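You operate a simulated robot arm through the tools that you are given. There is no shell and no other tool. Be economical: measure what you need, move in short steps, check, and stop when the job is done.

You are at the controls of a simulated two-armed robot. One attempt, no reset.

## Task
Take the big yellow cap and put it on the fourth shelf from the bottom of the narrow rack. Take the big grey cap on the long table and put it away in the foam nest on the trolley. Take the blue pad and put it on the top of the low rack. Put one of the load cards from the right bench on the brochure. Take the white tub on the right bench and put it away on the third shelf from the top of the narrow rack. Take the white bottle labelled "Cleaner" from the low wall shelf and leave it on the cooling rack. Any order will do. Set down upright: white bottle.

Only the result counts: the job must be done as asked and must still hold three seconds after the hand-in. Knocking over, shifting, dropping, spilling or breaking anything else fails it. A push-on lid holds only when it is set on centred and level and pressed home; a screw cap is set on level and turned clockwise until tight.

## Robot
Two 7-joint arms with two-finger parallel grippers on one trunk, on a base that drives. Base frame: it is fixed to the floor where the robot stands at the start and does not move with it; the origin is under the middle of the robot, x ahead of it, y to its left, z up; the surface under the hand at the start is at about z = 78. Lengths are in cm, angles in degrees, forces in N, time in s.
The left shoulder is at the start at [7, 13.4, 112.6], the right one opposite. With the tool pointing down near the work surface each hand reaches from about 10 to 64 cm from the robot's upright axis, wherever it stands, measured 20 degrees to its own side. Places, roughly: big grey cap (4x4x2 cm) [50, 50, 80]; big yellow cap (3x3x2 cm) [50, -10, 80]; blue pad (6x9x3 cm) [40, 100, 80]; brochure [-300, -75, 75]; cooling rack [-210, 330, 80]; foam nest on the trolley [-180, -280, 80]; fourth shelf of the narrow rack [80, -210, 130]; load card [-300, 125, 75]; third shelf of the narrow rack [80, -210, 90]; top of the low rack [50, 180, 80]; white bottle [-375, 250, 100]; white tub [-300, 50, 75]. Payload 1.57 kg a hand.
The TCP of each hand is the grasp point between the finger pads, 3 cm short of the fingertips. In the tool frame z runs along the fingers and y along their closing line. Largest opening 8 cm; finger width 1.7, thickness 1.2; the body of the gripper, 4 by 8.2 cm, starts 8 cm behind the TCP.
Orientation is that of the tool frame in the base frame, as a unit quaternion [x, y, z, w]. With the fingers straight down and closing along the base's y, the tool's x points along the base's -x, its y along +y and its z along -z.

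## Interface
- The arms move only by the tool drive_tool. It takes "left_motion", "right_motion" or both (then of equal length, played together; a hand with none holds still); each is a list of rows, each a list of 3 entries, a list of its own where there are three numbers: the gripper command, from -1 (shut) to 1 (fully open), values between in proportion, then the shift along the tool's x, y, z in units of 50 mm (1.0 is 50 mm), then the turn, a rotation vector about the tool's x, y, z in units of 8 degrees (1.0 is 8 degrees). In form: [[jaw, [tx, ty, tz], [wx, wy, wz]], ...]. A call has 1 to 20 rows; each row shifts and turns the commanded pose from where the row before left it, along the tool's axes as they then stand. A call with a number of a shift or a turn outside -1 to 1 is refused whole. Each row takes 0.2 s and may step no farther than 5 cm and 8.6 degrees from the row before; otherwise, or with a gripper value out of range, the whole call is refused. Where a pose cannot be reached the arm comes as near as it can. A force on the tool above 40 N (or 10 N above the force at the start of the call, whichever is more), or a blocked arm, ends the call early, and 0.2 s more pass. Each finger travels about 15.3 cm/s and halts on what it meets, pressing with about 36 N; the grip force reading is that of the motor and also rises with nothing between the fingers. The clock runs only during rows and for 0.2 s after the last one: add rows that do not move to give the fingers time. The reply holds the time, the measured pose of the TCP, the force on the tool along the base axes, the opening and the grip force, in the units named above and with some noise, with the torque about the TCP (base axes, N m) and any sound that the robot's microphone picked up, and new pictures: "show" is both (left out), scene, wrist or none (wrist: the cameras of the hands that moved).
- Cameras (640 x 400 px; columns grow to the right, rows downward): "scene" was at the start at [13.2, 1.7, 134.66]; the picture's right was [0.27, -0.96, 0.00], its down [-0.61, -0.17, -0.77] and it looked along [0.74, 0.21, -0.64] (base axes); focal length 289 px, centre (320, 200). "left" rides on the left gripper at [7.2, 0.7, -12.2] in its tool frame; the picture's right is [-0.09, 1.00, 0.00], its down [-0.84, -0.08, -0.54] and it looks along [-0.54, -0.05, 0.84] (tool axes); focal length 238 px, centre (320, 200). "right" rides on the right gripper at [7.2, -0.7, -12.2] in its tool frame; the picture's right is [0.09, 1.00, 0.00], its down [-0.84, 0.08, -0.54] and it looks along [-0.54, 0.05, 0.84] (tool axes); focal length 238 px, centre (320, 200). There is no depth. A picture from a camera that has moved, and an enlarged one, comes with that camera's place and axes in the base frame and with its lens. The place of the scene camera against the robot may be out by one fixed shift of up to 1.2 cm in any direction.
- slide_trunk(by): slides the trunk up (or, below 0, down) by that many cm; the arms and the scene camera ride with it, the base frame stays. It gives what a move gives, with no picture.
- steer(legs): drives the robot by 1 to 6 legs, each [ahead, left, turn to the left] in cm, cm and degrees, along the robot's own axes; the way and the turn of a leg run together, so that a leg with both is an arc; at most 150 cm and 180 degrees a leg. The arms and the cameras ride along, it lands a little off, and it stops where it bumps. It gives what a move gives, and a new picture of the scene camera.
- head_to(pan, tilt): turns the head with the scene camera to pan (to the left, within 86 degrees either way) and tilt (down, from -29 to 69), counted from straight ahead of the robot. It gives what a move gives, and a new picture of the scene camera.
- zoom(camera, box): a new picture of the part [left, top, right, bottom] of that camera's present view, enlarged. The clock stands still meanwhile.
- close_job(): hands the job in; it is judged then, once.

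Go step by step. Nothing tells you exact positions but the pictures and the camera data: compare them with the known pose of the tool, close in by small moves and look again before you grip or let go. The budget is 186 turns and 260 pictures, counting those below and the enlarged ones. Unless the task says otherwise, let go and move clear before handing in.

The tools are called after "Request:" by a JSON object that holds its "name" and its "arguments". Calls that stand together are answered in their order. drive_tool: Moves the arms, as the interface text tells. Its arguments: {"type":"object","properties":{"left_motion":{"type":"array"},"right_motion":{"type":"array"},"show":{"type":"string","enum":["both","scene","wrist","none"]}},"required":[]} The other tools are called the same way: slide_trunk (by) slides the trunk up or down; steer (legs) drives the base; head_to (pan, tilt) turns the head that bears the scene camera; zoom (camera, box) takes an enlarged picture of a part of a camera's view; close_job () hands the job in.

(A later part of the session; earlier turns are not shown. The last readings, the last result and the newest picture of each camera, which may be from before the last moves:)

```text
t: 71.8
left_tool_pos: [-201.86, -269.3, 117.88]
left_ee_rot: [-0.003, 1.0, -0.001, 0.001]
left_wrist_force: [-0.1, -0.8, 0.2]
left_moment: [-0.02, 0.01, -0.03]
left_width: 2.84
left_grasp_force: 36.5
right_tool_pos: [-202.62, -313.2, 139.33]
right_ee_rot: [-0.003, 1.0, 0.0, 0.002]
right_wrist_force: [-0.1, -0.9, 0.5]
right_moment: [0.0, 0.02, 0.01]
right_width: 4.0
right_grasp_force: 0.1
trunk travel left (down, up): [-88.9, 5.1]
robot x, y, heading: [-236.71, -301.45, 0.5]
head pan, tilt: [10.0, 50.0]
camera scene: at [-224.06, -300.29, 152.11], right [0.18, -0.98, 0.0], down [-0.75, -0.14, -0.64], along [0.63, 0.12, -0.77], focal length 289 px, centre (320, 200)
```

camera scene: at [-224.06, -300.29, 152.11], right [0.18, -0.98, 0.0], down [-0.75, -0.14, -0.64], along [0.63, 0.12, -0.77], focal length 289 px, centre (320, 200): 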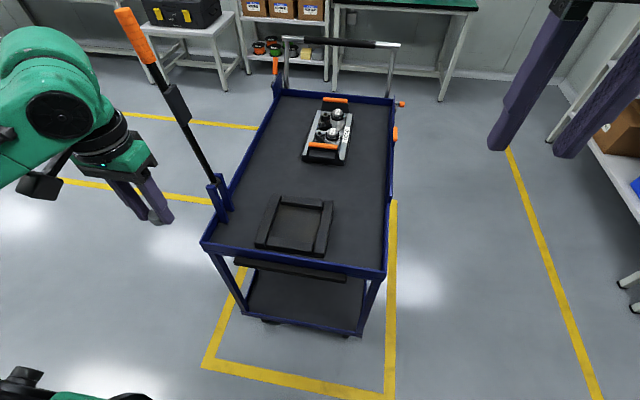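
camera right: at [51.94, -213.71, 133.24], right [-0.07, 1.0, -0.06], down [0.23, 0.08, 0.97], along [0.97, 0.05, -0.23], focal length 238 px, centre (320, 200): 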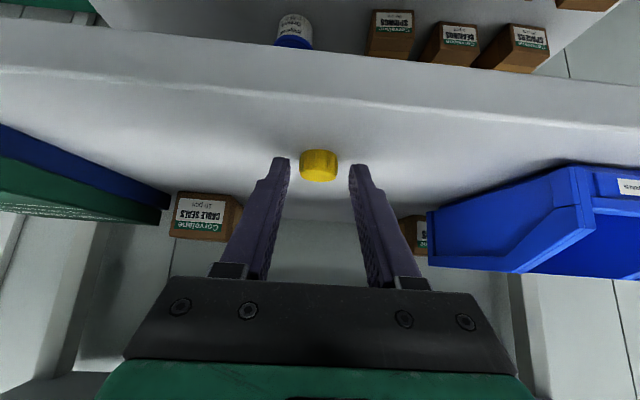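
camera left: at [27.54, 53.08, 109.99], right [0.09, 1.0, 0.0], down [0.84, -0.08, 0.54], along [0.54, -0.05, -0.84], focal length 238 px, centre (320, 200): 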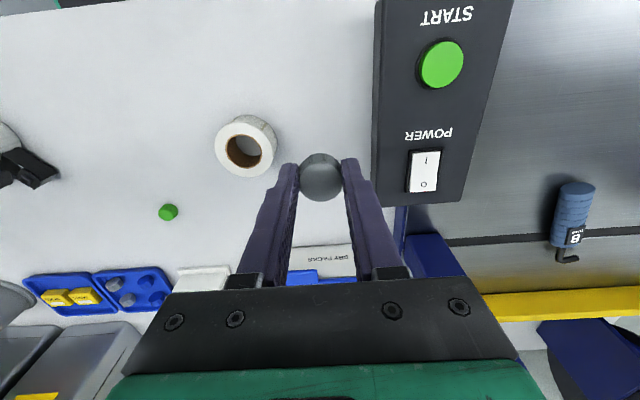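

The nest is at about [-176.5, -283.8, 81]. I'll creep forward 8 cm, swing the left hand over the nest, lower the trunk and look.

Request:
{"name": "steer", "arguments": {"legs": [[8, 0, -0.4]]}}

Request:
{"name": "drive_tool", "arguments": {"left_motion": [[-1, [0, -0.75, 0], [0, 0, 0]], [-1, [0, -0.75, 0], [0, 0, 0]], [-1, [0, -0.75, 0], [0, 0, 0]], [-1, [0, -0.73, 0], [0, 0, 0]], [-1, [-0.8, 0, 0], [0, 0, 0]], [-1, [-0.8, 0, 0], [0, 0, 0]], [-1, [-0.8, 0, 0], [0, 0, 0]], [-1, [-0.8, 0, 0], [0, 0, 0]]], "show": "none"}}

Request:
{"name": "slide_trunk", "arguments": {"by": -20}}

Request:
{"name": "drive_tool", "arguments": {"left_motion": [[-1, [0, 0, 0], [0, 0, 0]]]}}

```text
t: 72.8
left_tool_pos: [-194.33, -269.56, 117.91]
left_ee_rot: [0.0, 1.0, 0.0, 0.003]
left_wrist_force: [0.1, 0.5, -0.7]
left_moment: [-0.03, -0.05, -0.02]
left_width: 2.85
left_grasp_force: 36.1
right_tool_pos: [-195.5, -313.34, 139.73]
right_ee_rot: [0.0, 1.0, -0.001, 0.005]
right_wrist_force: [-0.8, 0.4, 1.0]
right_moment: [0.02, -0.05, 0.01]
right_width: 3.99
right_grasp_force: 0.1
trunk travel left (down, up): [-88.9, 5.1]
robot x, y, heading: [-228.86, -300.97, 0.2]
head pan, tilt: [10.0, 50.0]
camera scene: at [-216.9, -300.34, 152.19], right [0.17, -0.98, 0.0], down [-0.75, -0.13, -0.65], along [0.64, 0.11, -0.76], focal length 289 px, centre (320, 200)
```

scene: 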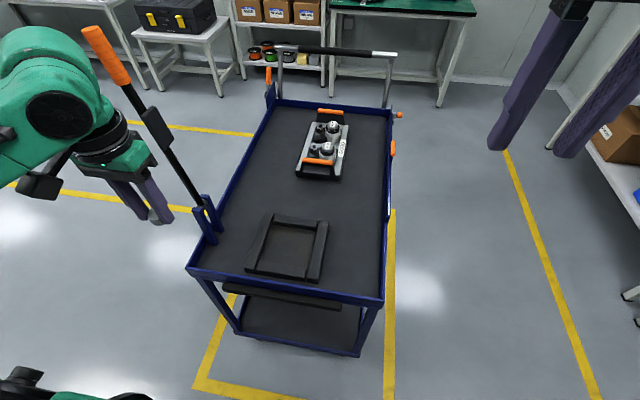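

```text
t: 74.7
left_tool_pos: [-177.12, -284.49, 117.47]
left_ee_rot: [0.001, 1.0, 0.0, -0.001]
left_wrist_force: [0.4, 1.0, -0.2]
left_moment: [0.02, 0.02, 0.0]
left_width: 2.85
left_grasp_force: 35.4
right_tool_pos: [-194.38, -313.39, 139.31]
right_ee_rot: [-0.001, 1.0, 0.001, -0.001]
right_wrist_force: [0.9, -0.2, 0.3]
right_moment: [-0.01, 0.01, -0.01]
right_width: 4.02
right_grasp_force: 0.0
trunk travel left (down, up): [-88.9, 5.1]
robot x, y, heading: [-228.73, -300.94, -0.2]
head pan, tilt: [10.0, 50.0]
```

```text
t: 76.8
left_tool_pos: [-177.51, -284.56, 97.58]
left_ee_rot: [0.0, 1.0, 0.0, 0.0]
left_wrist_force: [0.3, -0.2, 0.2]
left_moment: [0.01, -0.01, -0.01]
left_width: 2.85
left_grasp_force: 35.5
right_tool_pos: [-194.73, -313.38, 119.45]
right_ee_rot: [-0.001, 1.0, 0.001, 0.0]
right_wrist_force: [0.4, 0.0, 0.6]
right_moment: [0.02, 0.02, -0.03]
right_width: 4.01
right_grasp_force: 0.1
trunk travel left (down, up): [-68.9, 25.1]
robot x, y, heading: [-228.55, -301.22, -0.1]
head pan, tilt: [10.0, 50.0]
```

```text
t: 77.2
left_tool_pos: [-177.47, -284.41, 97.54]
left_ee_rot: [-0.001, 1.0, 0.0, -0.001]
left_wrist_force: [0.3, 0.2, 0.0]
left_moment: [-0.01, 0.02, -0.01]
left_width: 2.84
left_grasp_force: 35.6
right_tool_pos: [-194.63, -313.42, 119.39]
right_ee_rot: [-0.001, 1.0, 0.001, -0.001]
right_wrist_force: [-0.2, -0.4, 1.2]
right_moment: [0.0, -0.02, 0.01]
right_width: 4.01
right_grasp_force: 0.0
trunk travel left (down, up): [-68.9, 25.1]
robot x, y, heading: [-228.24, -301.39, -0.2]
head pan, tilt: [10.0, 50.0]
camera scene: at [-215.86, -300.36, 132.09], right [0.17, -0.98, 0.0], down [-0.75, -0.13, -0.64], along [0.63, 0.11, -0.77], focal length 289 px, centre (320, 200)
camera left: at [-184.82, -283.69, 109.75], right [0.09, 1.0, 0.0], down [0.84, -0.08, 0.54], along [0.54, -0.05, -0.84], focal length 238 px, centre (320, 200)
```

scene: 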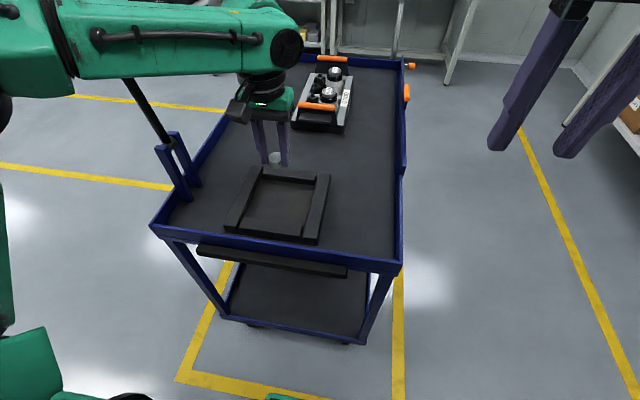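
left: 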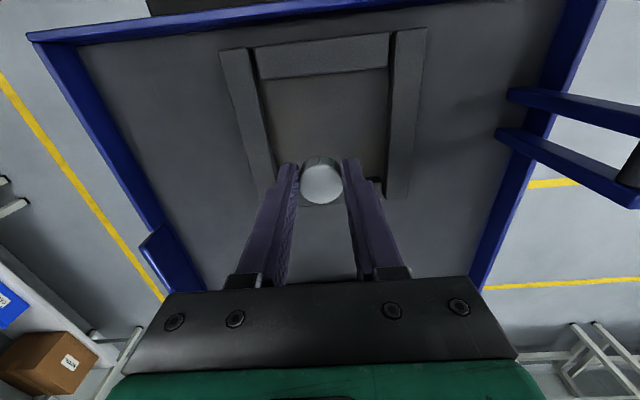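

The cap is over the nest. I'll nudge to its centre, [-176, -283.5], and go down 9 cm.

Request:
{"name": "drive_tool", "arguments": {"left_motion": [[-1, [-0.28, 0.18, 0], [0, 0, 0]], [-1, [0, 0, 0.6], [0, 0, 0]], [-1, [0, 0, 0.6], [0, 0, 0]], [-1, [0, 0, 0.6], [0, 0, 0]], [-1, [0, 0, 0], [0, 0, 0]]], "show": "both"}}

```text
t: 78.4
left_tool_pos: [-176.08, -283.53, 88.65]
left_ee_rot: [0.0, 1.0, 0.0, 0.0]
left_wrist_force: [0.7, 0.8, -0.9]
left_moment: [-0.01, 0.0, -0.02]
left_width: 2.83
left_grasp_force: 35.7
right_tool_pos: [-194.63, -313.38, 119.41]
right_ee_rot: [-0.001, 1.0, 0.001, 0.0]
right_wrist_force: [0.2, -0.6, -0.5]
right_moment: [0.02, -0.03, 0.01]
right_width: 4.0
right_grasp_force: 0.1
trunk travel left (down, up): [-68.9, 25.1]
robot x, y, heading: [-228.65, -300.88, -0.1]
head pan, tilt: [10.0, 50.0]
camera scene: at [-215.9, -300.38, 132.1], right [0.17, -0.98, 0.0], down [-0.75, -0.13, -0.64], along [0.63, 0.11, -0.77], focal length 289 px, centre (320, 200)
camera left: at [-183.53, -282.78, 100.86], right [0.09, 1.0, 0.0], down [0.84, -0.08, 0.54], along [0.54, -0.05, -0.84], focal length 238 px, centre (320, 200)
```

scene: 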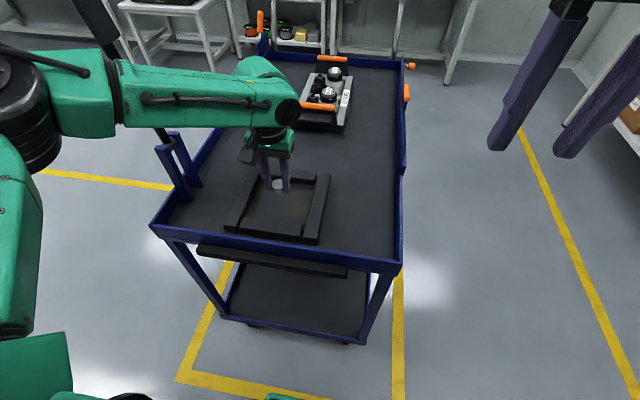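
left: 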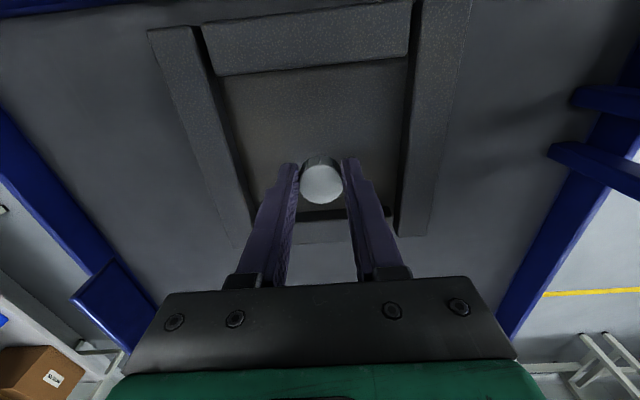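

The cap is well inside the frame. I'll lower it in small steps and watch the force.

Request:
{"name": "drive_tool", "arguments": {"left_motion": [[-1, [0, 0, 0.2], [0, 0, 0]], [-1, [0, 0, 0.2], [0, 0, 0]], [-1, [0, 0, 0.1], [0, 0, 0]], [-1, [0, 0, 0.1], [0, 0, 0]], [-1, [0, 0, 0], [0, 0, 0]]], "show": "wrist"}}

```text
t: 79.6
left_tool_pos: [-176.79, -283.08, 85.9]
left_ee_rot: [0.001, 1.0, 0.0, 0.001]
left_wrist_force: [1.5, 0.0, 0.4]
left_moment: [0.03, -0.06, 0.02]
left_width: 2.85
left_grasp_force: 35.8
left hand out of reach, approached as far as the arm can: row 2, 4
right_tool_pos: [-194.6, -313.48, 119.41]
right_ee_rot: [-0.001, 1.0, 0.001, 0.0]
right_wrist_force: [0.0, 0.1, 0.3]
right_moment: [0.0, -0.03, -0.02]
right_width: 3.97
right_grasp_force: 0.1
trunk travel left (down, up): [-68.9, 25.1]
robot x, y, heading: [-228.28, -301.21, -0.2]
head pan, tilt: [10.0, 50.0]
camera left: at [-184.3, -282.35, 98.12], right [0.09, 1.0, 0.0], down [0.84, -0.08, 0.54], along [0.54, -0.05, -0.84], focal length 238 px, centre (320, 200)
```

left: 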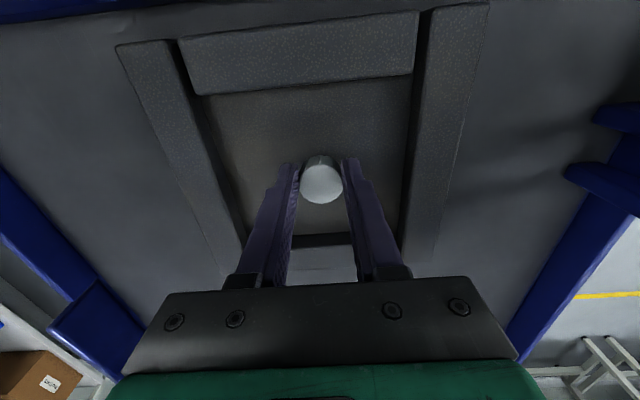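

The arm is at its reach limit, so I'll use the trunk to go down.

Request:
{"name": "slide_trunk", "arguments": {"by": -2}}

Request:
{"name": "zoom", "arguments": {"camera": "left", "box": [200, 100, 440, 250]}}

```text
t: 80.3
left_tool_pos: [-176.85, -283.14, 84.21]
left_ee_rot: [0.0, 1.0, 0.0, 0.004]
left_wrist_force: [-0.3, 1.0, 12.4]
left_moment: [0.05, -0.01, -0.01]
left_width: 2.84
left_grasp_force: 36.0
right_tool_pos: [-194.77, -313.47, 117.53]
right_ee_rot: [-0.001, 1.0, 0.001, 0.001]
right_wrist_force: [-0.2, -1.0, 0.4]
right_moment: [0.01, -0.02, 0.01]
right_width: 4.01
right_grasp_force: 0.1
trunk travel left (down, up): [-66.9, 27.1]
robot x, y, heading: [-228.29, -301.06, -0.0]
head pan, tilt: [10.0, 50.0]
```

```text
2.67 times, centred on (320, 175) of left
camera zoom: at [-184.37, -282.4, 96.3], right [0.09, 1.0, 0.0], down [0.83, -0.08, 0.55], along [0.55, -0.05, -0.84], focal length 636 px, centre (320, 267)
```

zoom: 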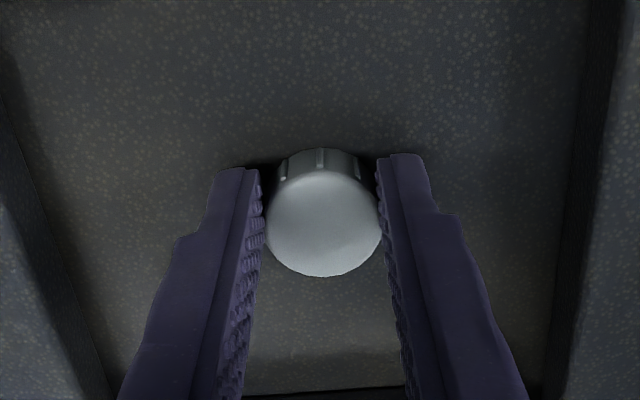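

The cap is touching the nest floor. I'll release it and lift away.

Request:
{"name": "drive_tool", "arguments": {"left_motion": [[-0.2, [0, 0, 0], [0, 0, 0]], [0.1, [0, 0, 0], [0, 0, 0]], [0.1, [0, 0, 0], [0, 0, 0]], [0.1, [0, 0, -0.3], [0, 0, 0]], [0.1, [0, 0, -0.9], [0, 0, 0]], [0.1, [0, 0, -0.9], [0, 0, 0]]], "show": "wrist"}}

```text
t: 81.7
left_tool_pos: [-177.18, -283.3, 94.59]
left_ee_rot: [0.001, 1.0, -0.001, 0.001]
left_wrist_force: [-0.6, -0.1, 0.3]
left_moment: [0.05, 0.0, 0.01]
left_width: 4.41
left_grasp_force: 0.1
right_tool_pos: [-194.62, -313.42, 117.43]
right_ee_rot: [-0.001, 1.0, 0.001, 0.001]
right_wrist_force: [-0.6, 0.1, 0.5]
right_moment: [-0.04, 0.04, 0.01]
right_width: 4.0
right_grasp_force: 0.1
trunk travel left (down, up): [-66.9, 27.1]
robot x, y, heading: [-228.54, -300.6, 0.0]
head pan, tilt: [10.0, 50.0]
camera left: at [-184.48, -282.41, 106.72], right [0.09, 1.0, 0.0], down [0.84, -0.08, 0.54], along [0.54, -0.05, -0.84], focal length 238 px, centre (320, 200)
```

left: 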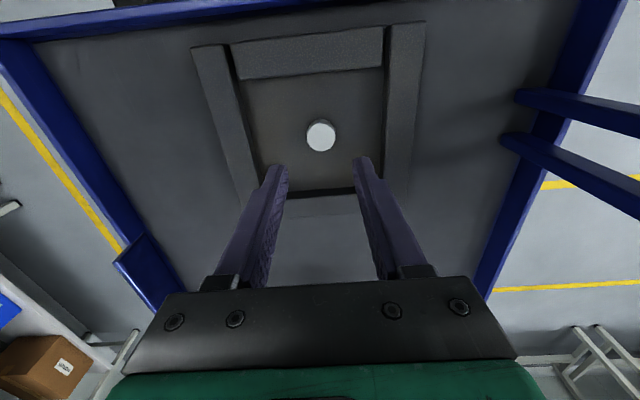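

The grey cap is in the nest. I'll lift and retract the left hand, then head for the right bench, looking around first.

Request:
{"name": "drive_tool", "arguments": {"left_motion": [[0.1, [0, 0, -0.9], [0, 0, 0]], [0.1, [0, 0, -0.9], [0, 0, 0]], [0.1, [0.2, 0, -0.9], [0, 0, 0]], [0.1, [0.9, 0, 0], [0, 0, 0]], [0.1, [0.9, 0, 0], [0, 0, 0]], [0.1, [0.9, 0, 0], [0, 0, 0]], [0.1, [0.9, 0, 0], [0, 0, 0]]], "show": "none"}}

Request:
{"name": "head_to", "arguments": {"pan": 86, "tilt": 15}}

```text
t: 83.3
left_tool_pos: [-196.05, -282.99, 107.82]
left_ee_rot: [0.0, 1.0, -0.001, 0.002]
left_wrist_force: [0.4, -0.4, 0.3]
left_moment: [0.0, 0.01, -0.03]
left_width: 4.41
left_grasp_force: 0.2
right_tool_pos: [-194.98, -313.39, 117.47]
right_ee_rot: [-0.001, 1.0, 0.0, 0.002]
right_wrist_force: [-0.2, 0.0, -0.4]
right_moment: [-0.02, 0.01, -0.01]
right_width: 4.02
right_grasp_force: 0.0
trunk travel left (down, up): [-66.9, 27.1]
robot x, y, heading: [-228.3, -301.06, -0.2]
head pan, tilt: [10.0, 50.0]
```

```text
t: 84.8
left_tool_pos: [-195.84, -282.94, 107.64]
left_ee_rot: [0.001, 1.0, 0.001, 0.001]
left_wrist_force: [0.0, 0.2, 0.6]
left_moment: [-0.02, 0.01, -0.01]
left_width: 4.42
left_grasp_force: 0.0
right_tool_pos: [-194.57, -313.44, 117.44]
right_ee_rot: [-0.001, 1.0, 0.001, 0.0]
right_wrist_force: [-0.2, -0.6, -0.2]
right_moment: [-0.01, 0.02, 0.01]
right_width: 3.98
right_grasp_force: 0.0
trunk travel left (down, up): [-66.9, 27.1]
robot x, y, heading: [-228.88, -301.04, 0.2]
head pan, tilt: [85.9, 15.0]
camera scene: at [-222.79, -292.37, 135.46], right [1.0, -0.07, 0.0], down [-0.02, -0.26, -0.97], along [0.07, 0.96, -0.26], focal length 289 px, centre (320, 200)
```

scene: 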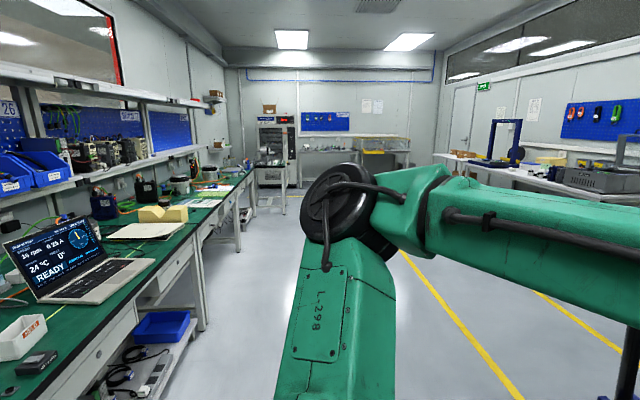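

The right bench runs along x≈-300 with its front edge near x≈-276, and the middle of the room is clear. I'll drive to in front of the tub area and turn to face the bench.

Request:
{"name": "steer", "arguments": {"legs": [[0, 100, 0], [40, 130, 0], [0, 120, 0], [0, 0, 180]]}}

Request:
{"name": "head_to", "arguments": {"pan": 0, "tilt": 25}}

```text
t: 109.5
left_tool_pos: [-224.48, 34.31, 107.73]
left_ee_rot: [1.0, -0.003, -0.001, 0.0]
left_wrist_force: [0.3, -0.8, 0.4]
left_moment: [-0.01, -0.01, -0.03]
left_width: 4.39
left_grasp_force: 0.0
right_tool_pos: [-225.57, 64.77, 117.5]
right_ee_rot: [1.0, -0.002, 0.0, 0.001]
right_wrist_force: [-0.4, 0.4, -0.6]
right_moment: [0.0, 0.0, 0.01]
right_width: 3.98
right_grasp_force: 0.0
trunk travel left (down, up): [-66.9, 27.1]
robot x, y, heading: [-191.95, 52.18, 179.8]
head pan, tilt: [85.9, 15.0]
camera scene: at [-197.54, 42.26, 135.47], right [-1.0, 0.08, 0.0], down [0.02, 0.26, -0.97], along [-0.07, -0.96, -0.26], focal length 289 px, centre (320, 200)
```

scene: 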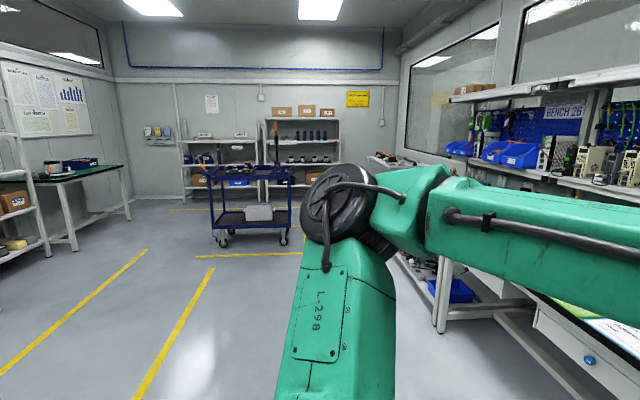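

```text
t: 111.1
left_tool_pos: [-224.56, 34.27, 107.76]
left_ee_rot: [1.0, -0.002, -0.001, 0.0]
left_wrist_force: [-0.4, 0.4, 0.1]
left_moment: [0.0, 0.0, 0.02]
left_width: 4.39
left_grasp_force: 0.1
right_tool_pos: [-225.59, 64.67, 117.5]
right_ee_rot: [1.0, -0.002, 0.0, 0.001]
right_wrist_force: [0.4, -0.3, -0.1]
right_moment: [0.02, 0.0, -0.02]
right_width: 4.02
right_grasp_force: 0.1
trunk travel left (down, up): [-66.9, 27.1]
robot x, y, heading: [-191.97, 52.2, 179.7]
head pan, tilt: [0.0, 25.0]
camera scene: at [-206.06, 51.6, 133.84], right [0.0, 1.0, 0.0], down [0.42, 0.0, -0.91], along [-0.91, 0.0, -0.42], focal length 289 px, centre (320, 200)
```

scene: 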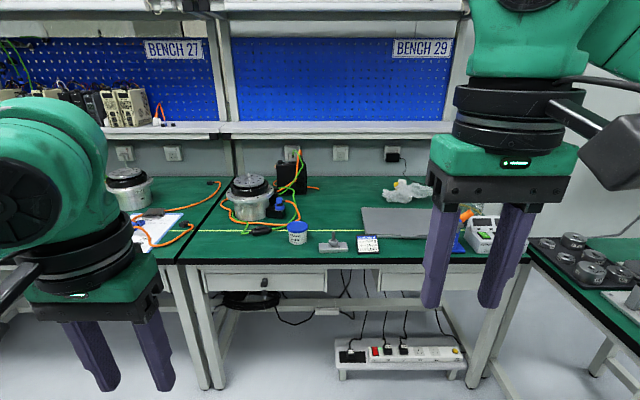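

I can see a white tub with a blue lid at roughly [-295, 45]. I'll zoom in to check it and look for the load cards.

Request:
{"name": "zoom", "arguments": {"camera": "scene", "box": [200, 160, 420, 290]}}

Request:
{"name": "zoom", "arguments": {"camera": "scene", "box": [400, 160, 640, 310]}}

```text
2.91 times, centred on (310, 225) of scene
camera zoom: at [-206.06, 51.6, 133.84], right [0.0, 1.0, 0.0], down [0.42, 0.0, -0.91], along [-0.91, 0.0, -0.42], focal length 840 px, centre (349, 127)
```

zoom: 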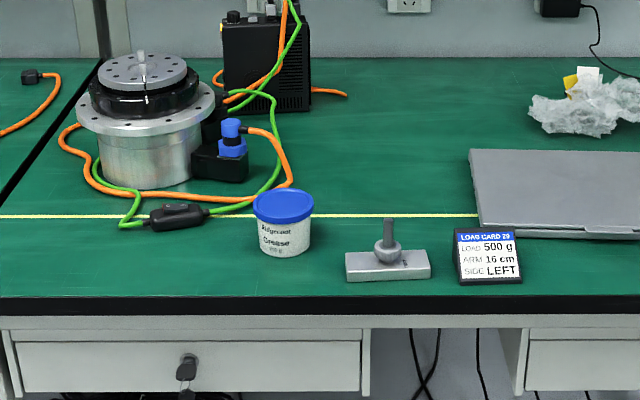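

```text
2.67 times, centred on (520, 235) of scene
camera zoom: at [-206.06, 51.6, 133.84], right [0.0, 1.0, 0.0], down [0.42, 0.0, -0.91], along [-0.91, 0.0, -0.42], focal length 770 px, centre (-213, 107)
```

zoom: 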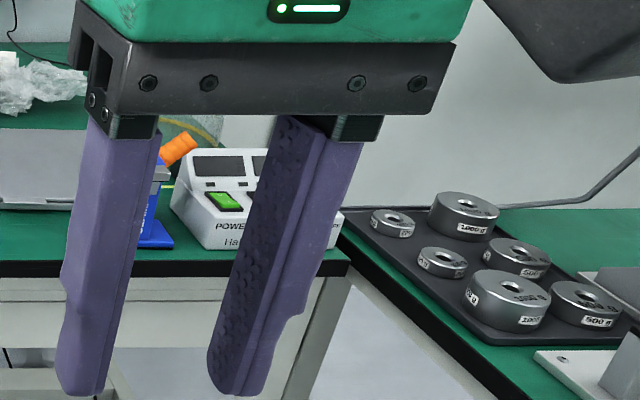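

"LOAD CARD 29" is on this bench at about [-292, 68], and I should check for more around y≈125. I'll pan right, then left for the brochure.

Request:
{"name": "head_to", "arguments": {"pan": -45, "tilt": 25}}

Request:
{"name": "head_to", "arguments": {"pan": 50, "tilt": 25}}

```text
t: 112.2
left_tool_pos: [-224.6, 34.27, 107.73]
left_ee_rot: [1.0, -0.003, -0.001, 0.0]
left_wrist_force: [0.4, 0.3, 0.0]
left_moment: [0.03, 0.06, -0.02]
left_width: 4.38
left_grasp_force: 0.0
right_tool_pos: [-225.53, 64.71, 117.45]
right_ee_rot: [1.0, -0.001, 0.0, 0.001]
right_wrist_force: [0.2, 0.2, 0.2]
right_moment: [0.01, 0.05, 0.01]
right_width: 4.0
right_grasp_force: 0.1
trunk travel left (down, up): [-66.9, 27.1]
robot x, y, heading: [-191.93, 52.02, 179.7]
head pan, tilt: [-45.0, 25.0]
camera scene: at [-203.34, 58.11, 133.84], right [0.71, 0.7, 0.0], down [0.3, -0.3, -0.91], along [-0.64, 0.64, -0.42], focal length 289 px, centre (320, 200)
```

scene: 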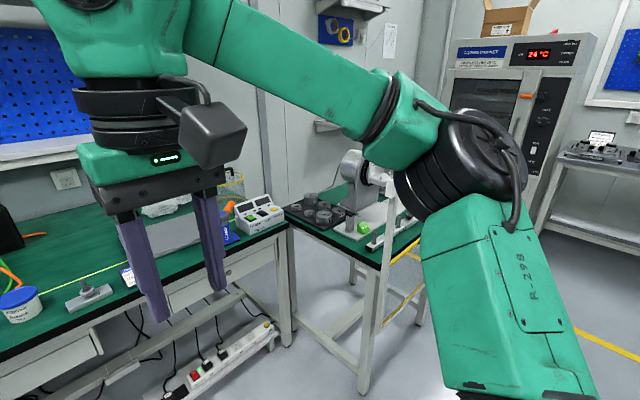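

```text
t: 113.9
left_tool_pos: [-224.33, 34.36, 107.72]
left_ee_rot: [1.0, -0.003, -0.001, 0.0]
left_wrist_force: [-0.5, -0.5, -0.5]
left_moment: [0.01, -0.01, 0.01]
left_width: 4.4
left_grasp_force: 0.2
right_tool_pos: [-225.62, 64.74, 117.42]
right_ee_rot: [1.0, -0.001, 0.0, 0.0]
right_wrist_force: [-0.5, 0.4, -0.2]
right_moment: [0.02, -0.02, 0.01]
right_width: 3.98
right_grasp_force: 0.1
trunk travel left (down, up): [-66.9, 27.1]
robot x, y, heading: [-191.89, 52.44, 179.7]
head pan, tilt: [50.0, 25.0]
camera scene: at [-202.8, 44.54, 133.84], right [-0.76, 0.65, 0.0], down [0.27, 0.32, -0.91], along [-0.59, -0.69, -0.42], focal length 289 px, centre (320, 200)
```

scene: 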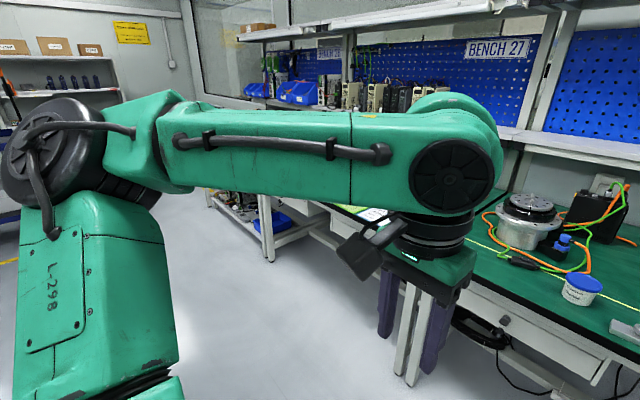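

The tub is clear. I'll slide right to look for the other load cards around y≈125.

Request:
{"name": "steer", "arguments": {"legs": [[0, -60, 0.3]]}}

Request:
{"name": "head_to", "arguments": {"pan": -5, "tilt": 35}}

```text
t: 117.3
left_tool_pos: [-224.17, 94.83, 107.71]
left_ee_rot: [1.0, -0.002, -0.001, -0.001]
left_wrist_force: [0.2, -0.2, 0.1]
left_moment: [0.03, -0.01, 0.01]
left_width: 4.39
left_grasp_force: 0.0
right_tool_pos: [-225.39, 125.19, 117.39]
right_ee_rot: [1.0, -0.001, -0.001, -0.001]
right_wrist_force: [0.8, -0.8, -0.3]
right_moment: [-0.01, 0.01, 0.0]
right_width: 4.02
right_grasp_force: 0.0
trunk travel left (down, up): [-66.9, 27.1]
robot x, y, heading: [-191.38, 113.06, 179.9]
head pan, tilt: [50.0, 25.0]
camera scene: at [-202.54, 105.13, 133.84], right [-0.76, 0.65, 0.0], down [0.27, 0.32, -0.91], along [-0.59, -0.69, -0.42], focal length 289 px, centre (320, 200)
```

scene: 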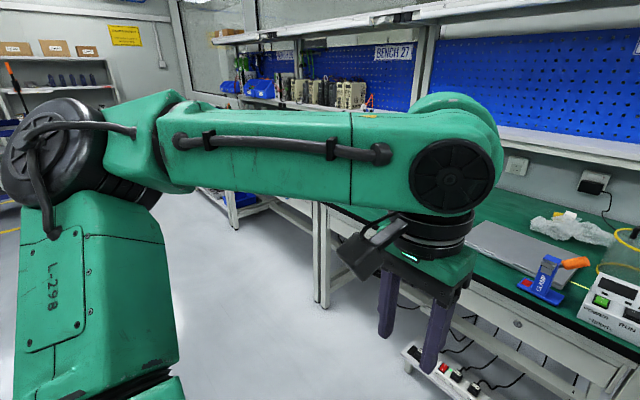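

```text
t: 118.5
left_tool_pos: [-224.28, 94.85, 107.71]
left_ee_rot: [1.0, -0.001, -0.001, -0.001]
left_wrist_force: [-0.4, 0.4, 0.2]
left_moment: [0.04, -0.04, 0.03]
left_width: 4.42
left_grasp_force: 0.1
right_tool_pos: [-225.3, 125.32, 117.53]
right_ee_rot: [1.0, -0.001, 0.0, 0.0]
right_wrist_force: [0.0, -0.8, -0.1]
right_moment: [0.03, 0.02, -0.01]
right_width: 4.0
right_grasp_force: 0.0
trunk travel left (down, up): [-66.9, 27.1]
robot x, y, heading: [-191.72, 112.85, 179.8]
head pan, tilt: [-5.0, 35.0]
camera scene: at [-205.36, 113.03, 132.27], right [0.09, 1.0, 0.0], down [0.57, -0.05, -0.82], along [-0.82, 0.07, -0.57], focal length 289 px, centre (320, 200)
```

scene: 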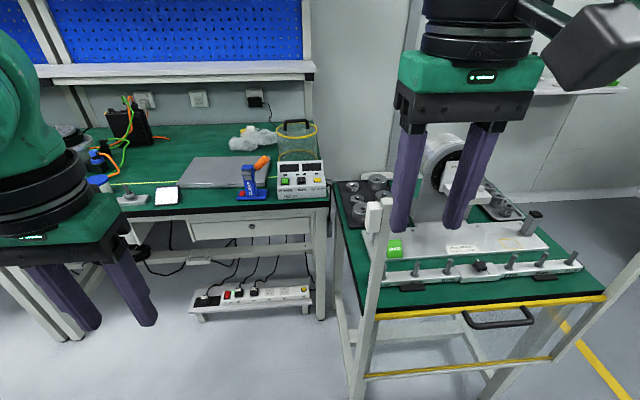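

Request:
{"name": "zoom", "arguments": {"camera": "scene", "box": [330, 150, 610, 325]}}

Request:
{"name": "zoom", "arguments": {"camera": "scene", "box": [90, 90, 340, 245]}}

```text
2.29 times, centred on (470, 238) of scene
camera zoom: at [-205.36, 113.03, 132.27], right [0.09, 1.0, 0.0], down [0.57, -0.05, -0.82], along [-0.82, 0.07, -0.57], focal length 660 px, centre (-23, 114)
```

zoom: 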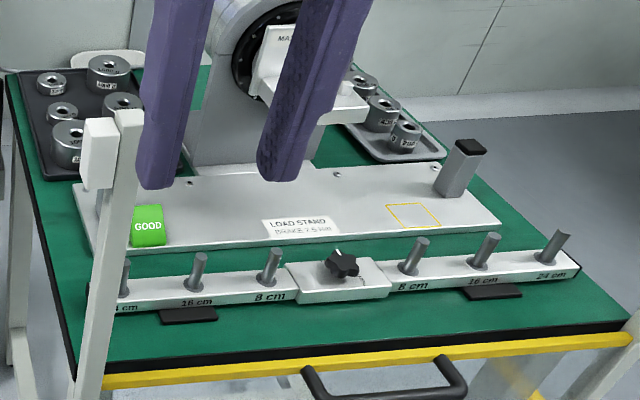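

```text
2.56 times, centred on (215, 168) of scene
camera zoom: at [-205.36, 113.03, 132.27], right [0.09, 1.0, 0.0], down [0.57, -0.05, -0.82], along [-0.82, 0.07, -0.57], focal length 740 px, centre (589, 283)
```

zoom: 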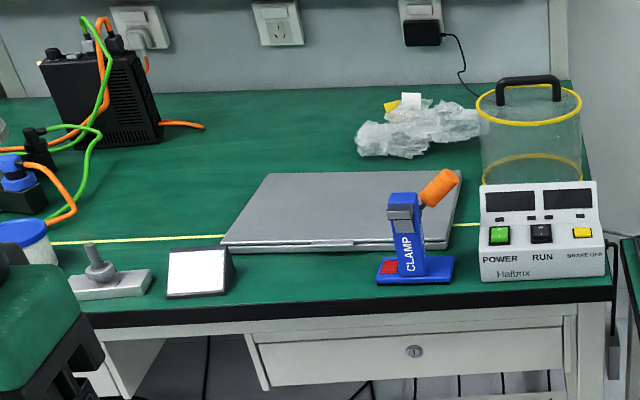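

One card, "LOAD CARD 29", is confirmed at y≈68. I'll raise the trunk for a view down on the area near y≈125, in case the cards are there.

Request:
{"name": "slide_trunk", "arguments": {"by": 26}}

Request:
{"name": "head_to", "arguments": {"pan": 5, "tilt": 42}}

```text
t: 121.2
left_tool_pos: [-224.27, 94.99, 133.78]
left_ee_rot: [1.0, -0.001, 0.0, 0.0]
left_wrist_force: [0.1, 0.3, -0.2]
left_moment: [-0.01, 0.01, 0.0]
left_width: 4.38
left_grasp_force: 0.0
right_tool_pos: [-225.45, 125.39, 143.38]
right_ee_rot: [1.0, -0.001, 0.0, 0.001]
right_wrist_force: [0.2, 0.1, 0.0]
right_moment: [0.0, 0.02, 0.0]
right_width: 4.0
right_grasp_force: 0.1
trunk travel left (down, up): [-92.9, 1.1]
robot x, y, heading: [-191.69, 112.92, 179.8]
head pan, tilt: [-5.0, 35.0]
```

```text
t: 121.9
left_tool_pos: [-224.26, 94.9, 133.76]
left_ee_rot: [1.0, -0.002, 0.0, 0.0]
left_wrist_force: [0.5, 0.0, 0.1]
left_moment: [-0.01, -0.03, -0.02]
left_width: 4.4
left_grasp_force: 0.0
right_tool_pos: [-225.25, 125.37, 143.34]
right_ee_rot: [1.0, -0.001, 0.0, 0.0]
right_wrist_force: [0.5, 0.2, 0.2]
right_moment: [0.02, -0.02, -0.01]
right_width: 3.97
right_grasp_force: 0.1
trunk travel left (down, up): [-92.9, 1.1]
robot x, y, heading: [-191.78, 113.12, 179.6]
head pan, tilt: [5.0, 42.0]
camera scene: at [-204.93, 111.53, 157.22], right [-0.08, 1.0, 0.0], down [0.67, 0.06, -0.74], along [-0.74, -0.06, -0.67], focal length 289 px, centre (320, 200)
```

scene: 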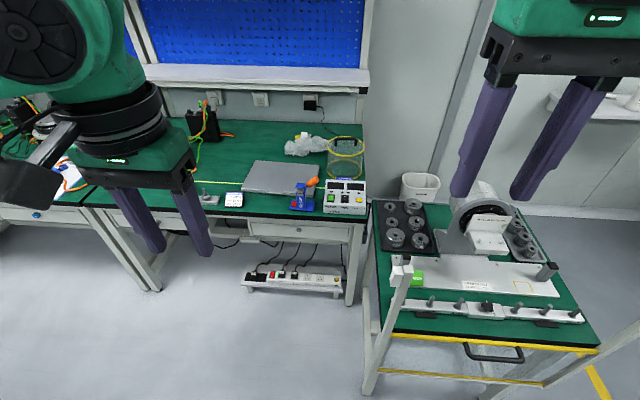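

Request:
{"name": "zoom", "arguments": {"camera": "scene", "box": [180, 120, 400, 250]}}

Request:
{"name": "zoom", "arguments": {"camera": "scene", "box": [360, 160, 600, 320]}}

```text
2.91 times, centred on (290, 185) of scene
camera zoom: at [-204.93, 111.53, 157.22], right [-0.08, 1.0, 0.0], down [0.67, 0.06, -0.74], along [-0.74, -0.06, -0.67], focal length 840 px, centre (407, 244)
```

zoom: 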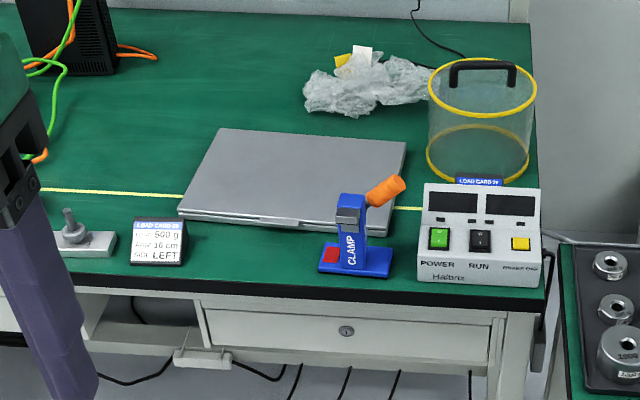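

```text
2.50 times, centred on (480, 240) of scene
camera zoom: at [-204.93, 111.53, 157.22], right [-0.08, 1.0, 0.0], down [0.67, 0.06, -0.74], along [-0.74, -0.06, -0.67], focal length 722 px, centre (-80, 100)
```

zoom: 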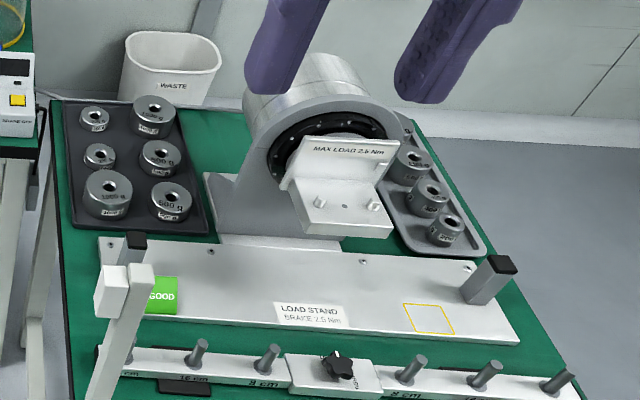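

A second load card peeks out from behind the power box. The near one, at about [-291.5, 68.5], is free to take. I'll lower the trunk and position so the left hand reaches the tub [-296, 43.5] and the right hand reaches the card.

Request:
{"name": "slide_trunk", "arguments": {"by": -25}}

Request:
{"name": "steer", "arguments": {"legs": [[0, 57, 0.3], [50, 0, 0]]}}

Request:
{"name": "head_to", "arguments": {"pan": 0, "tilt": 50}}

```text
t: 124.5
left_tool_pos: [-224.2, 95.06, 108.76]
left_ee_rot: [1.0, -0.001, -0.001, 0.0]
left_wrist_force: [-0.4, -0.4, 0.3]
left_moment: [0.0, 0.01, -0.02]
left_width: 4.39
left_grasp_force: 0.0
right_tool_pos: [-225.31, 125.26, 118.44]
right_ee_rot: [1.0, 0.0, 0.0, 0.0]
right_wrist_force: [-0.4, 0.3, -0.8]
right_moment: [0.01, 0.01, 0.0]
right_width: 4.02
right_grasp_force: 0.1
trunk travel left (down, up): [-67.9, 26.1]
robot x, y, heading: [-191.49, 112.98, 179.6]
head pan, tilt: [5.0, 42.0]
```

```text
t: 130.3
left_tool_pos: [-274.19, 37.4, 108.8]
left_ee_rot: [1.0, -0.001, -0.002, 0.0]
left_wrist_force: [0.9, 0.4, 0.0]
left_moment: [0.02, -0.01, 0.0]
left_width: 4.41
left_grasp_force: 0.1
right_tool_pos: [-275.41, 67.77, 118.4]
right_ee_rot: [1.0, -0.001, 0.0, 0.002]
right_wrist_force: [0.2, 0.1, -0.9]
right_moment: [-0.02, -0.02, 0.01]
right_width: 4.01
right_grasp_force: 0.0
trunk travel left (down, up): [-67.9, 26.1]
robot x, y, heading: [-241.59, 54.96, 179.8]
head pan, tilt: [5.0, 42.0]
camera scene: at [-254.92, 54.01, 132.23], right [-0.08, 1.0, 0.0], down [0.67, 0.06, -0.74], along [-0.74, -0.06, -0.67], focal length 289 px, centre (320, 200)
```

scene: 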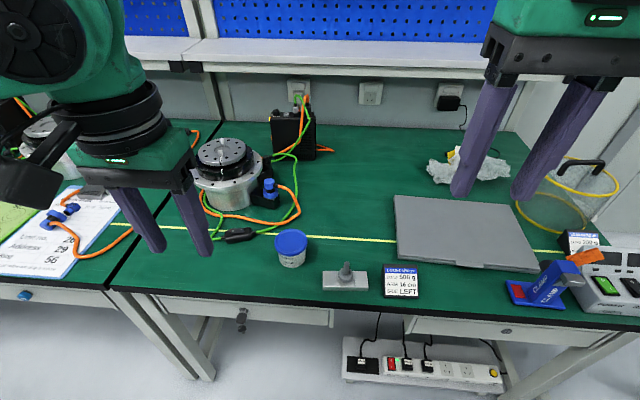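

```text
t: 131.0
left_tool_pos: [-274.27, 37.36, 108.72]
left_ee_rot: [1.0, -0.003, -0.001, 0.001]
left_wrist_force: [-0.1, 0.5, -0.5]
left_moment: [0.02, -0.02, 0.0]
left_width: 4.42
left_grasp_force: 0.1
right_tool_pos: [-275.47, 67.77, 118.45]
right_ee_rot: [1.0, 0.0, 0.001, 0.001]
right_wrist_force: [0.7, 0.5, 0.2]
right_moment: [0.01, 0.01, 0.0]
right_width: 3.98
right_grasp_force: 0.1
trunk travel left (down, up): [-67.9, 26.1]
robot x, y, heading: [-241.88, 55.52, 179.8]
head pan, tilt: [0.0, 50.0]
camera scene: at [-254.4, 54.74, 131.09], right [0.0, 1.0, 0.0], down [0.77, 0.0, -0.64], along [-0.64, 0.0, -0.77], focal length 289 px, centre (320, 200)
```

scene: 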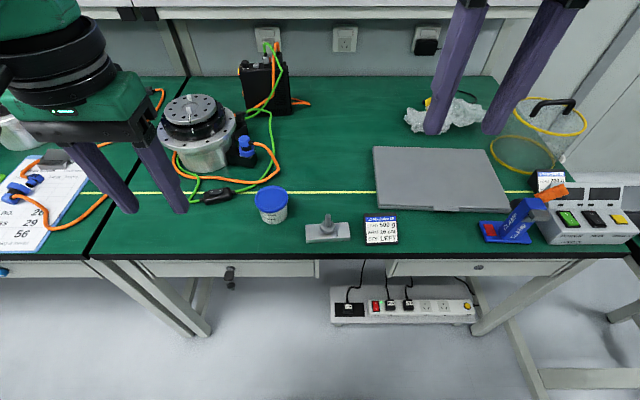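

The tub's lid centre is at about [-294.5, 44, 82.5], and the card is at [-290, 68.3] with its face toward me. I'll hover both hands, turning the right one 90° so its jaws close front-to-back on the card.

Request:
{"name": "drive_tool", "arguments": {"left_motion": [[1, [-0.673, -0.223, 0.4], [0, 0, 0]], [1, [-0.673, -0.223, 0.4], [0, 0, 0]], [1, [-0.673, -0.223, 0.4], [0, 0, 0]], [1, [-0.673, -0.223, 0.4], [0, 0, 0]], [1, [-0.673, -0.223, 0.4], [0, 0, 0]], [1, [-0.673, -0.223, 0.4], [0, 0, 0]], [1, [0, 0, 0], [0, 0, 0]], [1, [0, 0, 0], [0, 0, 0]], [1, [0, 0, 0], [0, 0, 0]], [1, [0, 0, 0], [0, 0, 0]], [1, [0, 0, 0], [0, 0, 0]], [1, [0, 0, 0], [0, 0, 0]], [1, [0, 0, 0], [0, 0, 0]], [1, [0, 0, 0], [0, 0, 0]], [1, [0, 0, 0], [0, 0, 0]], [1, [0, 0, 0], [0, 0, 0]]], "right_motion": [[0.7, [0, 0, 0.3], [0, 0, -1]], [0.7, [0, 0, 0.3], [0, 0, -1]], [0.7, [0, 0, 0.3], [0, 0, -1]], [0.7, [0, 0, 0.3], [0, 0, -1]], [0.7, [0, 0, 0.3], [0, 0, -1]], [0.7, [0, 0, 0.3], [0, 0, -1]], [0.7, [0, 0, 0.3], [0, 0, -1]], [0.7, [0, 0, 0.3], [0, 0, -1]], [0.7, [0, 0, 0.3], [0, 0, -1]], [0.7, [0, 0, 0.3], [0, 0, -1]], [0.7, [0, 0, 0.3], [0, 0, -1]], [0.7, [0, 0, 0.3], [0, 0, -0.25]], [0.7, [0.02, -0.75, 0], [0, 0, 0]], [0.7, [0.02, -0.75, 0], [0, 0, 0]], [0.7, [0.02, -0.75, 0], [0, 0, 0]], [0.7, [0.02, -0.75, 0], [0, 0, 0]]], "show": "wrist"}}

```text
t: 134.4
left_tool_pos: [-292.77, 42.81, 96.86]
left_ee_rot: [1.0, -0.001, -0.001, 0.0]
left_wrist_force: [-0.2, 0.3, -0.1]
left_moment: [0.02, -0.01, 0.0]
left_width: 7.99
left_grasp_force: 0.1
left hand out of reach, approached as far as the arm can: row 6
right_tool_pos: [-265.79, 59.02, 100.3]
right_ee_rot: [0.708, 0.707, 0.0, -0.001]
right_wrist_force: [-0.4, -1.2, 0.1]
right_moment: [-0.01, 0.0, 0.01]
right_width: 6.78
right_grasp_force: 0.1
right hand out of reach, approached as far as the arm can: row 8, 9, 10, 11, 12, 13, 14, 15, 16
trunk travel left (down, up): [-67.9, 26.1]
robot x, y, heading: [-241.89, 55.46, 179.8]
head pan, tilt: [0.0, 50.0]
camera right: at [-266.39, 66.2, 112.56], right [1.0, 0.09, 0.0], down [0.08, -0.84, 0.54], along [0.05, -0.54, -0.84], focal length 238 px, centre (320, 200)
camera left: at [-285.7, 42.14, 109.02], right [-0.1, -1.0, 0.0], down [-0.83, 0.08, 0.55], along [-0.54, 0.05, -0.84], focal length 238 px, centre (320, 200)
```

right: 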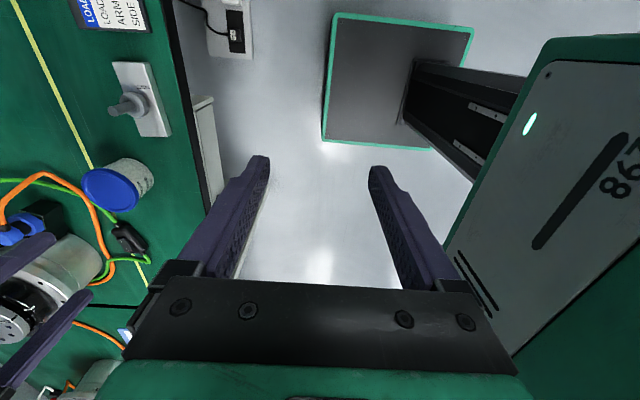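
left: 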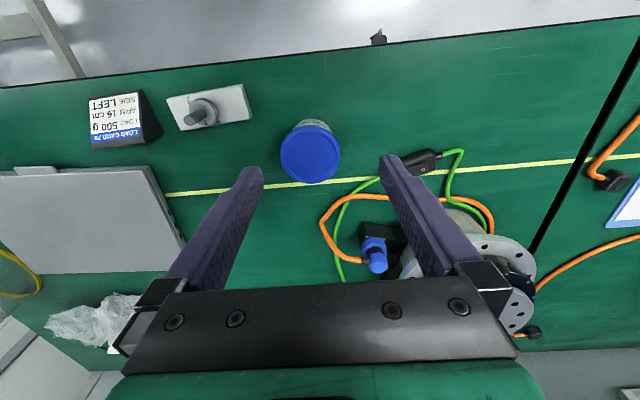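

The left hand is short of reach by about 2 cm, and the right wrist doesn't like that turn direction. I'll drive 6 cm nearer and turn the right hand back while finishing the left hand's approach.

Request:
{"name": "steer", "arguments": {"legs": [[6, 0, 0]]}}

Request:
{"name": "drive_tool", "arguments": {"left_motion": [[1, [0, 0, 0], [0, 0, 0]], [1, [0, 0, 0], [0, 0, 0]], [1, [0, 0, 0], [0, 0, 0]], [1, [0, 0, 0], [0, 0, 0]], [1, [0, 0, 0], [0, 0, 0]], [1, [0, 0, 0], [0, 0, 0]], [1, [0, 0, 0], [0, 0, 0]], [1, [0, 0, 0], [0, 0, 0]], [1, [0, 0, 0], [0, 0, 0]], [1, [0, 0, 0], [0, 0, 0]], [1, [0, 0, 0], [0, 0, 0]], [1, [0, 0, 0], [0, 0, 0]]], "right_motion": [[0.7, [0, 0, -0.3], [0, 0, 1]], [0.7, [0, 0, -0.3], [0, 0, 1]], [0.7, [0, 0, -0.3], [0, 0, 1]], [0.7, [0, 0, 0], [0, 0, 1]], [0.7, [0, 0, 0], [0, 0, 1]], [0.7, [0, 0, 0], [0, 0, 1]], [0.7, [0, 0, 0], [0, 0, 1]], [0.7, [0, 0, 0], [0, 0, 1]], [0.7, [0, 0, 0], [0, 0, 1]], [0.7, [0, 0, 0], [0, 0, 1]], [0.7, [0, 0, 0], [0, 0, 1]], [0.7, [0, 0, 0], [0, 0, 0.25]]], "show": "wrist"}}

```text
t: 135.4
left_tool_pos: [-298.46, 42.82, 96.89]
left_ee_rot: [1.0, -0.001, -0.003, -0.001]
left_wrist_force: [0.3, -0.2, 0.8]
left_moment: [-0.02, -0.07, -0.02]
left_width: 8.0
left_grasp_force: 0.1
right_tool_pos: [-271.7, 58.99, 100.29]
right_ee_rot: [0.708, 0.706, -0.001, -0.001]
right_wrist_force: [-0.6, 0.0, 0.4]
right_moment: [0.02, 0.0, -0.01]
right_width: 6.8
right_grasp_force: 0.0
trunk travel left (down, up): [-67.9, 26.1]
robot x, y, heading: [-247.77, 55.58, 180.2]
head pan, tilt: [0.0, 50.0]
camera scene: at [-260.08, 54.75, 131.12], right [0.0, 1.0, 0.0], down [0.77, 0.0, -0.64], along [-0.64, 0.0, -0.77], focal length 289 px, centre (320, 200)
```

scene: 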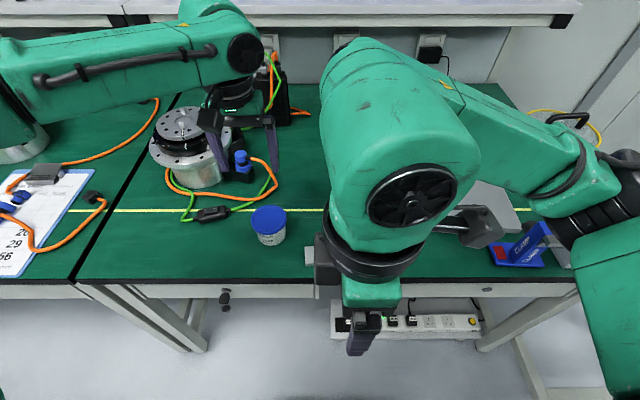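

```text
t: 138.0
left_tool_pos: [-298.72, 42.71, 96.9]
left_ee_rot: [1.0, 0.0, -0.002, -0.001]
left_wrist_force: [0.6, -1.2, -0.1]
left_moment: [0.02, 0.0, 0.01]
left_width: 8.0
left_grasp_force: 0.0
right_tool_pos: [-271.65, 59.06, 104.75]
right_ee_rot: [1.0, -0.002, -0.001, 0.0]
right_wrist_force: [0.1, -0.1, 0.1]
right_moment: [0.0, 0.02, 0.01]
right_width: 6.82
right_grasp_force: 0.0
trunk travel left (down, up): [-67.9, 26.1]
robot x, y, heading: [-247.21, 55.27, 179.9]
head pan, tilt: [0.0, 50.0]
camera right: at [-264.44, 59.67, 117.03], right [0.09, -1.0, 0.0], down [-0.84, -0.07, 0.54], along [-0.54, -0.05, -0.84], focal length 238 px, centre (320, 200)
camera left: at [-291.61, 42.14, 109.04], right [-0.09, -1.0, 0.0], down [-0.83, 0.08, 0.55], along [-0.54, 0.05, -0.84], focal length 238 px, centre (320, 200)
```

right: 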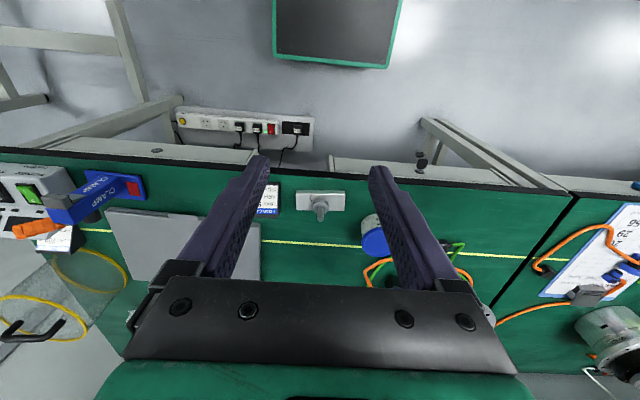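
left: 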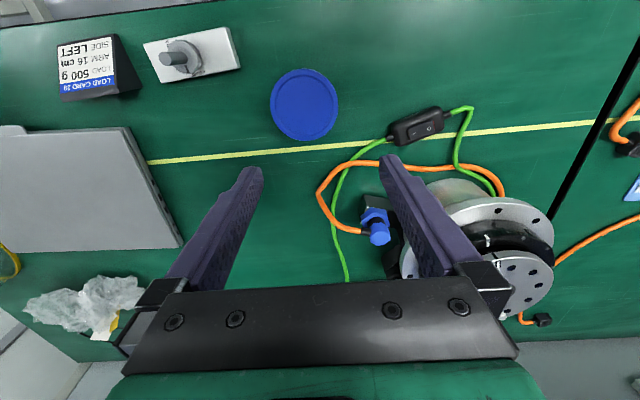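

The lid centre is at about [-296.8, 44.2]. I'll centre the left hand and lower it halfway.

Request:
{"name": "drive_tool", "arguments": {"left_motion": [[1, [0.38, -0.3, 0], [0, 0, 0]], [1, [0, 0, 0.7], [0, 0, 0]], [1, [0, 0, 0.5], [0, 0, 0]], [1, [0, 0, 0], [0, 0, 0]]], "show": "wrist"}}

```text
t: 139.0
left_tool_pos: [-296.54, 44.11, 90.88]
left_ee_rot: [1.0, -0.002, -0.003, -0.002]
left_wrist_force: [0.7, 0.2, 0.4]
left_moment: [0.01, 0.01, -0.03]
left_width: 7.99
left_grasp_force: 0.1
left hand out of reach, approached as far as the arm can: row 3
right_tool_pos: [-271.68, 58.98, 104.76]
right_ee_rot: [1.0, -0.001, -0.001, 0.001]
right_wrist_force: [-0.2, 0.5, 0.0]
right_moment: [0.0, 0.0, 0.01]
right_width: 6.8
right_grasp_force: 0.1
trunk travel left (down, up): [-67.9, 26.1]
robot x, y, heading: [-247.5, 55.29, 180.4]
head pan, tilt: [0.0, 50.0]
camera left: at [-289.47, 43.47, 103.0], right [-0.09, -1.0, 0.0], down [-0.83, 0.08, 0.55], along [-0.54, 0.05, -0.84], focal length 238 px, centre (320, 200)
```

left: 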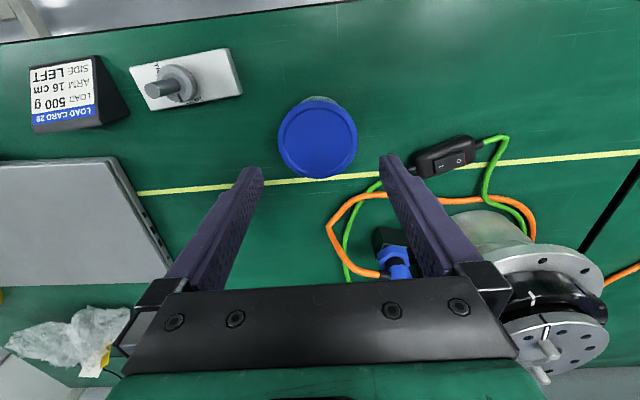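

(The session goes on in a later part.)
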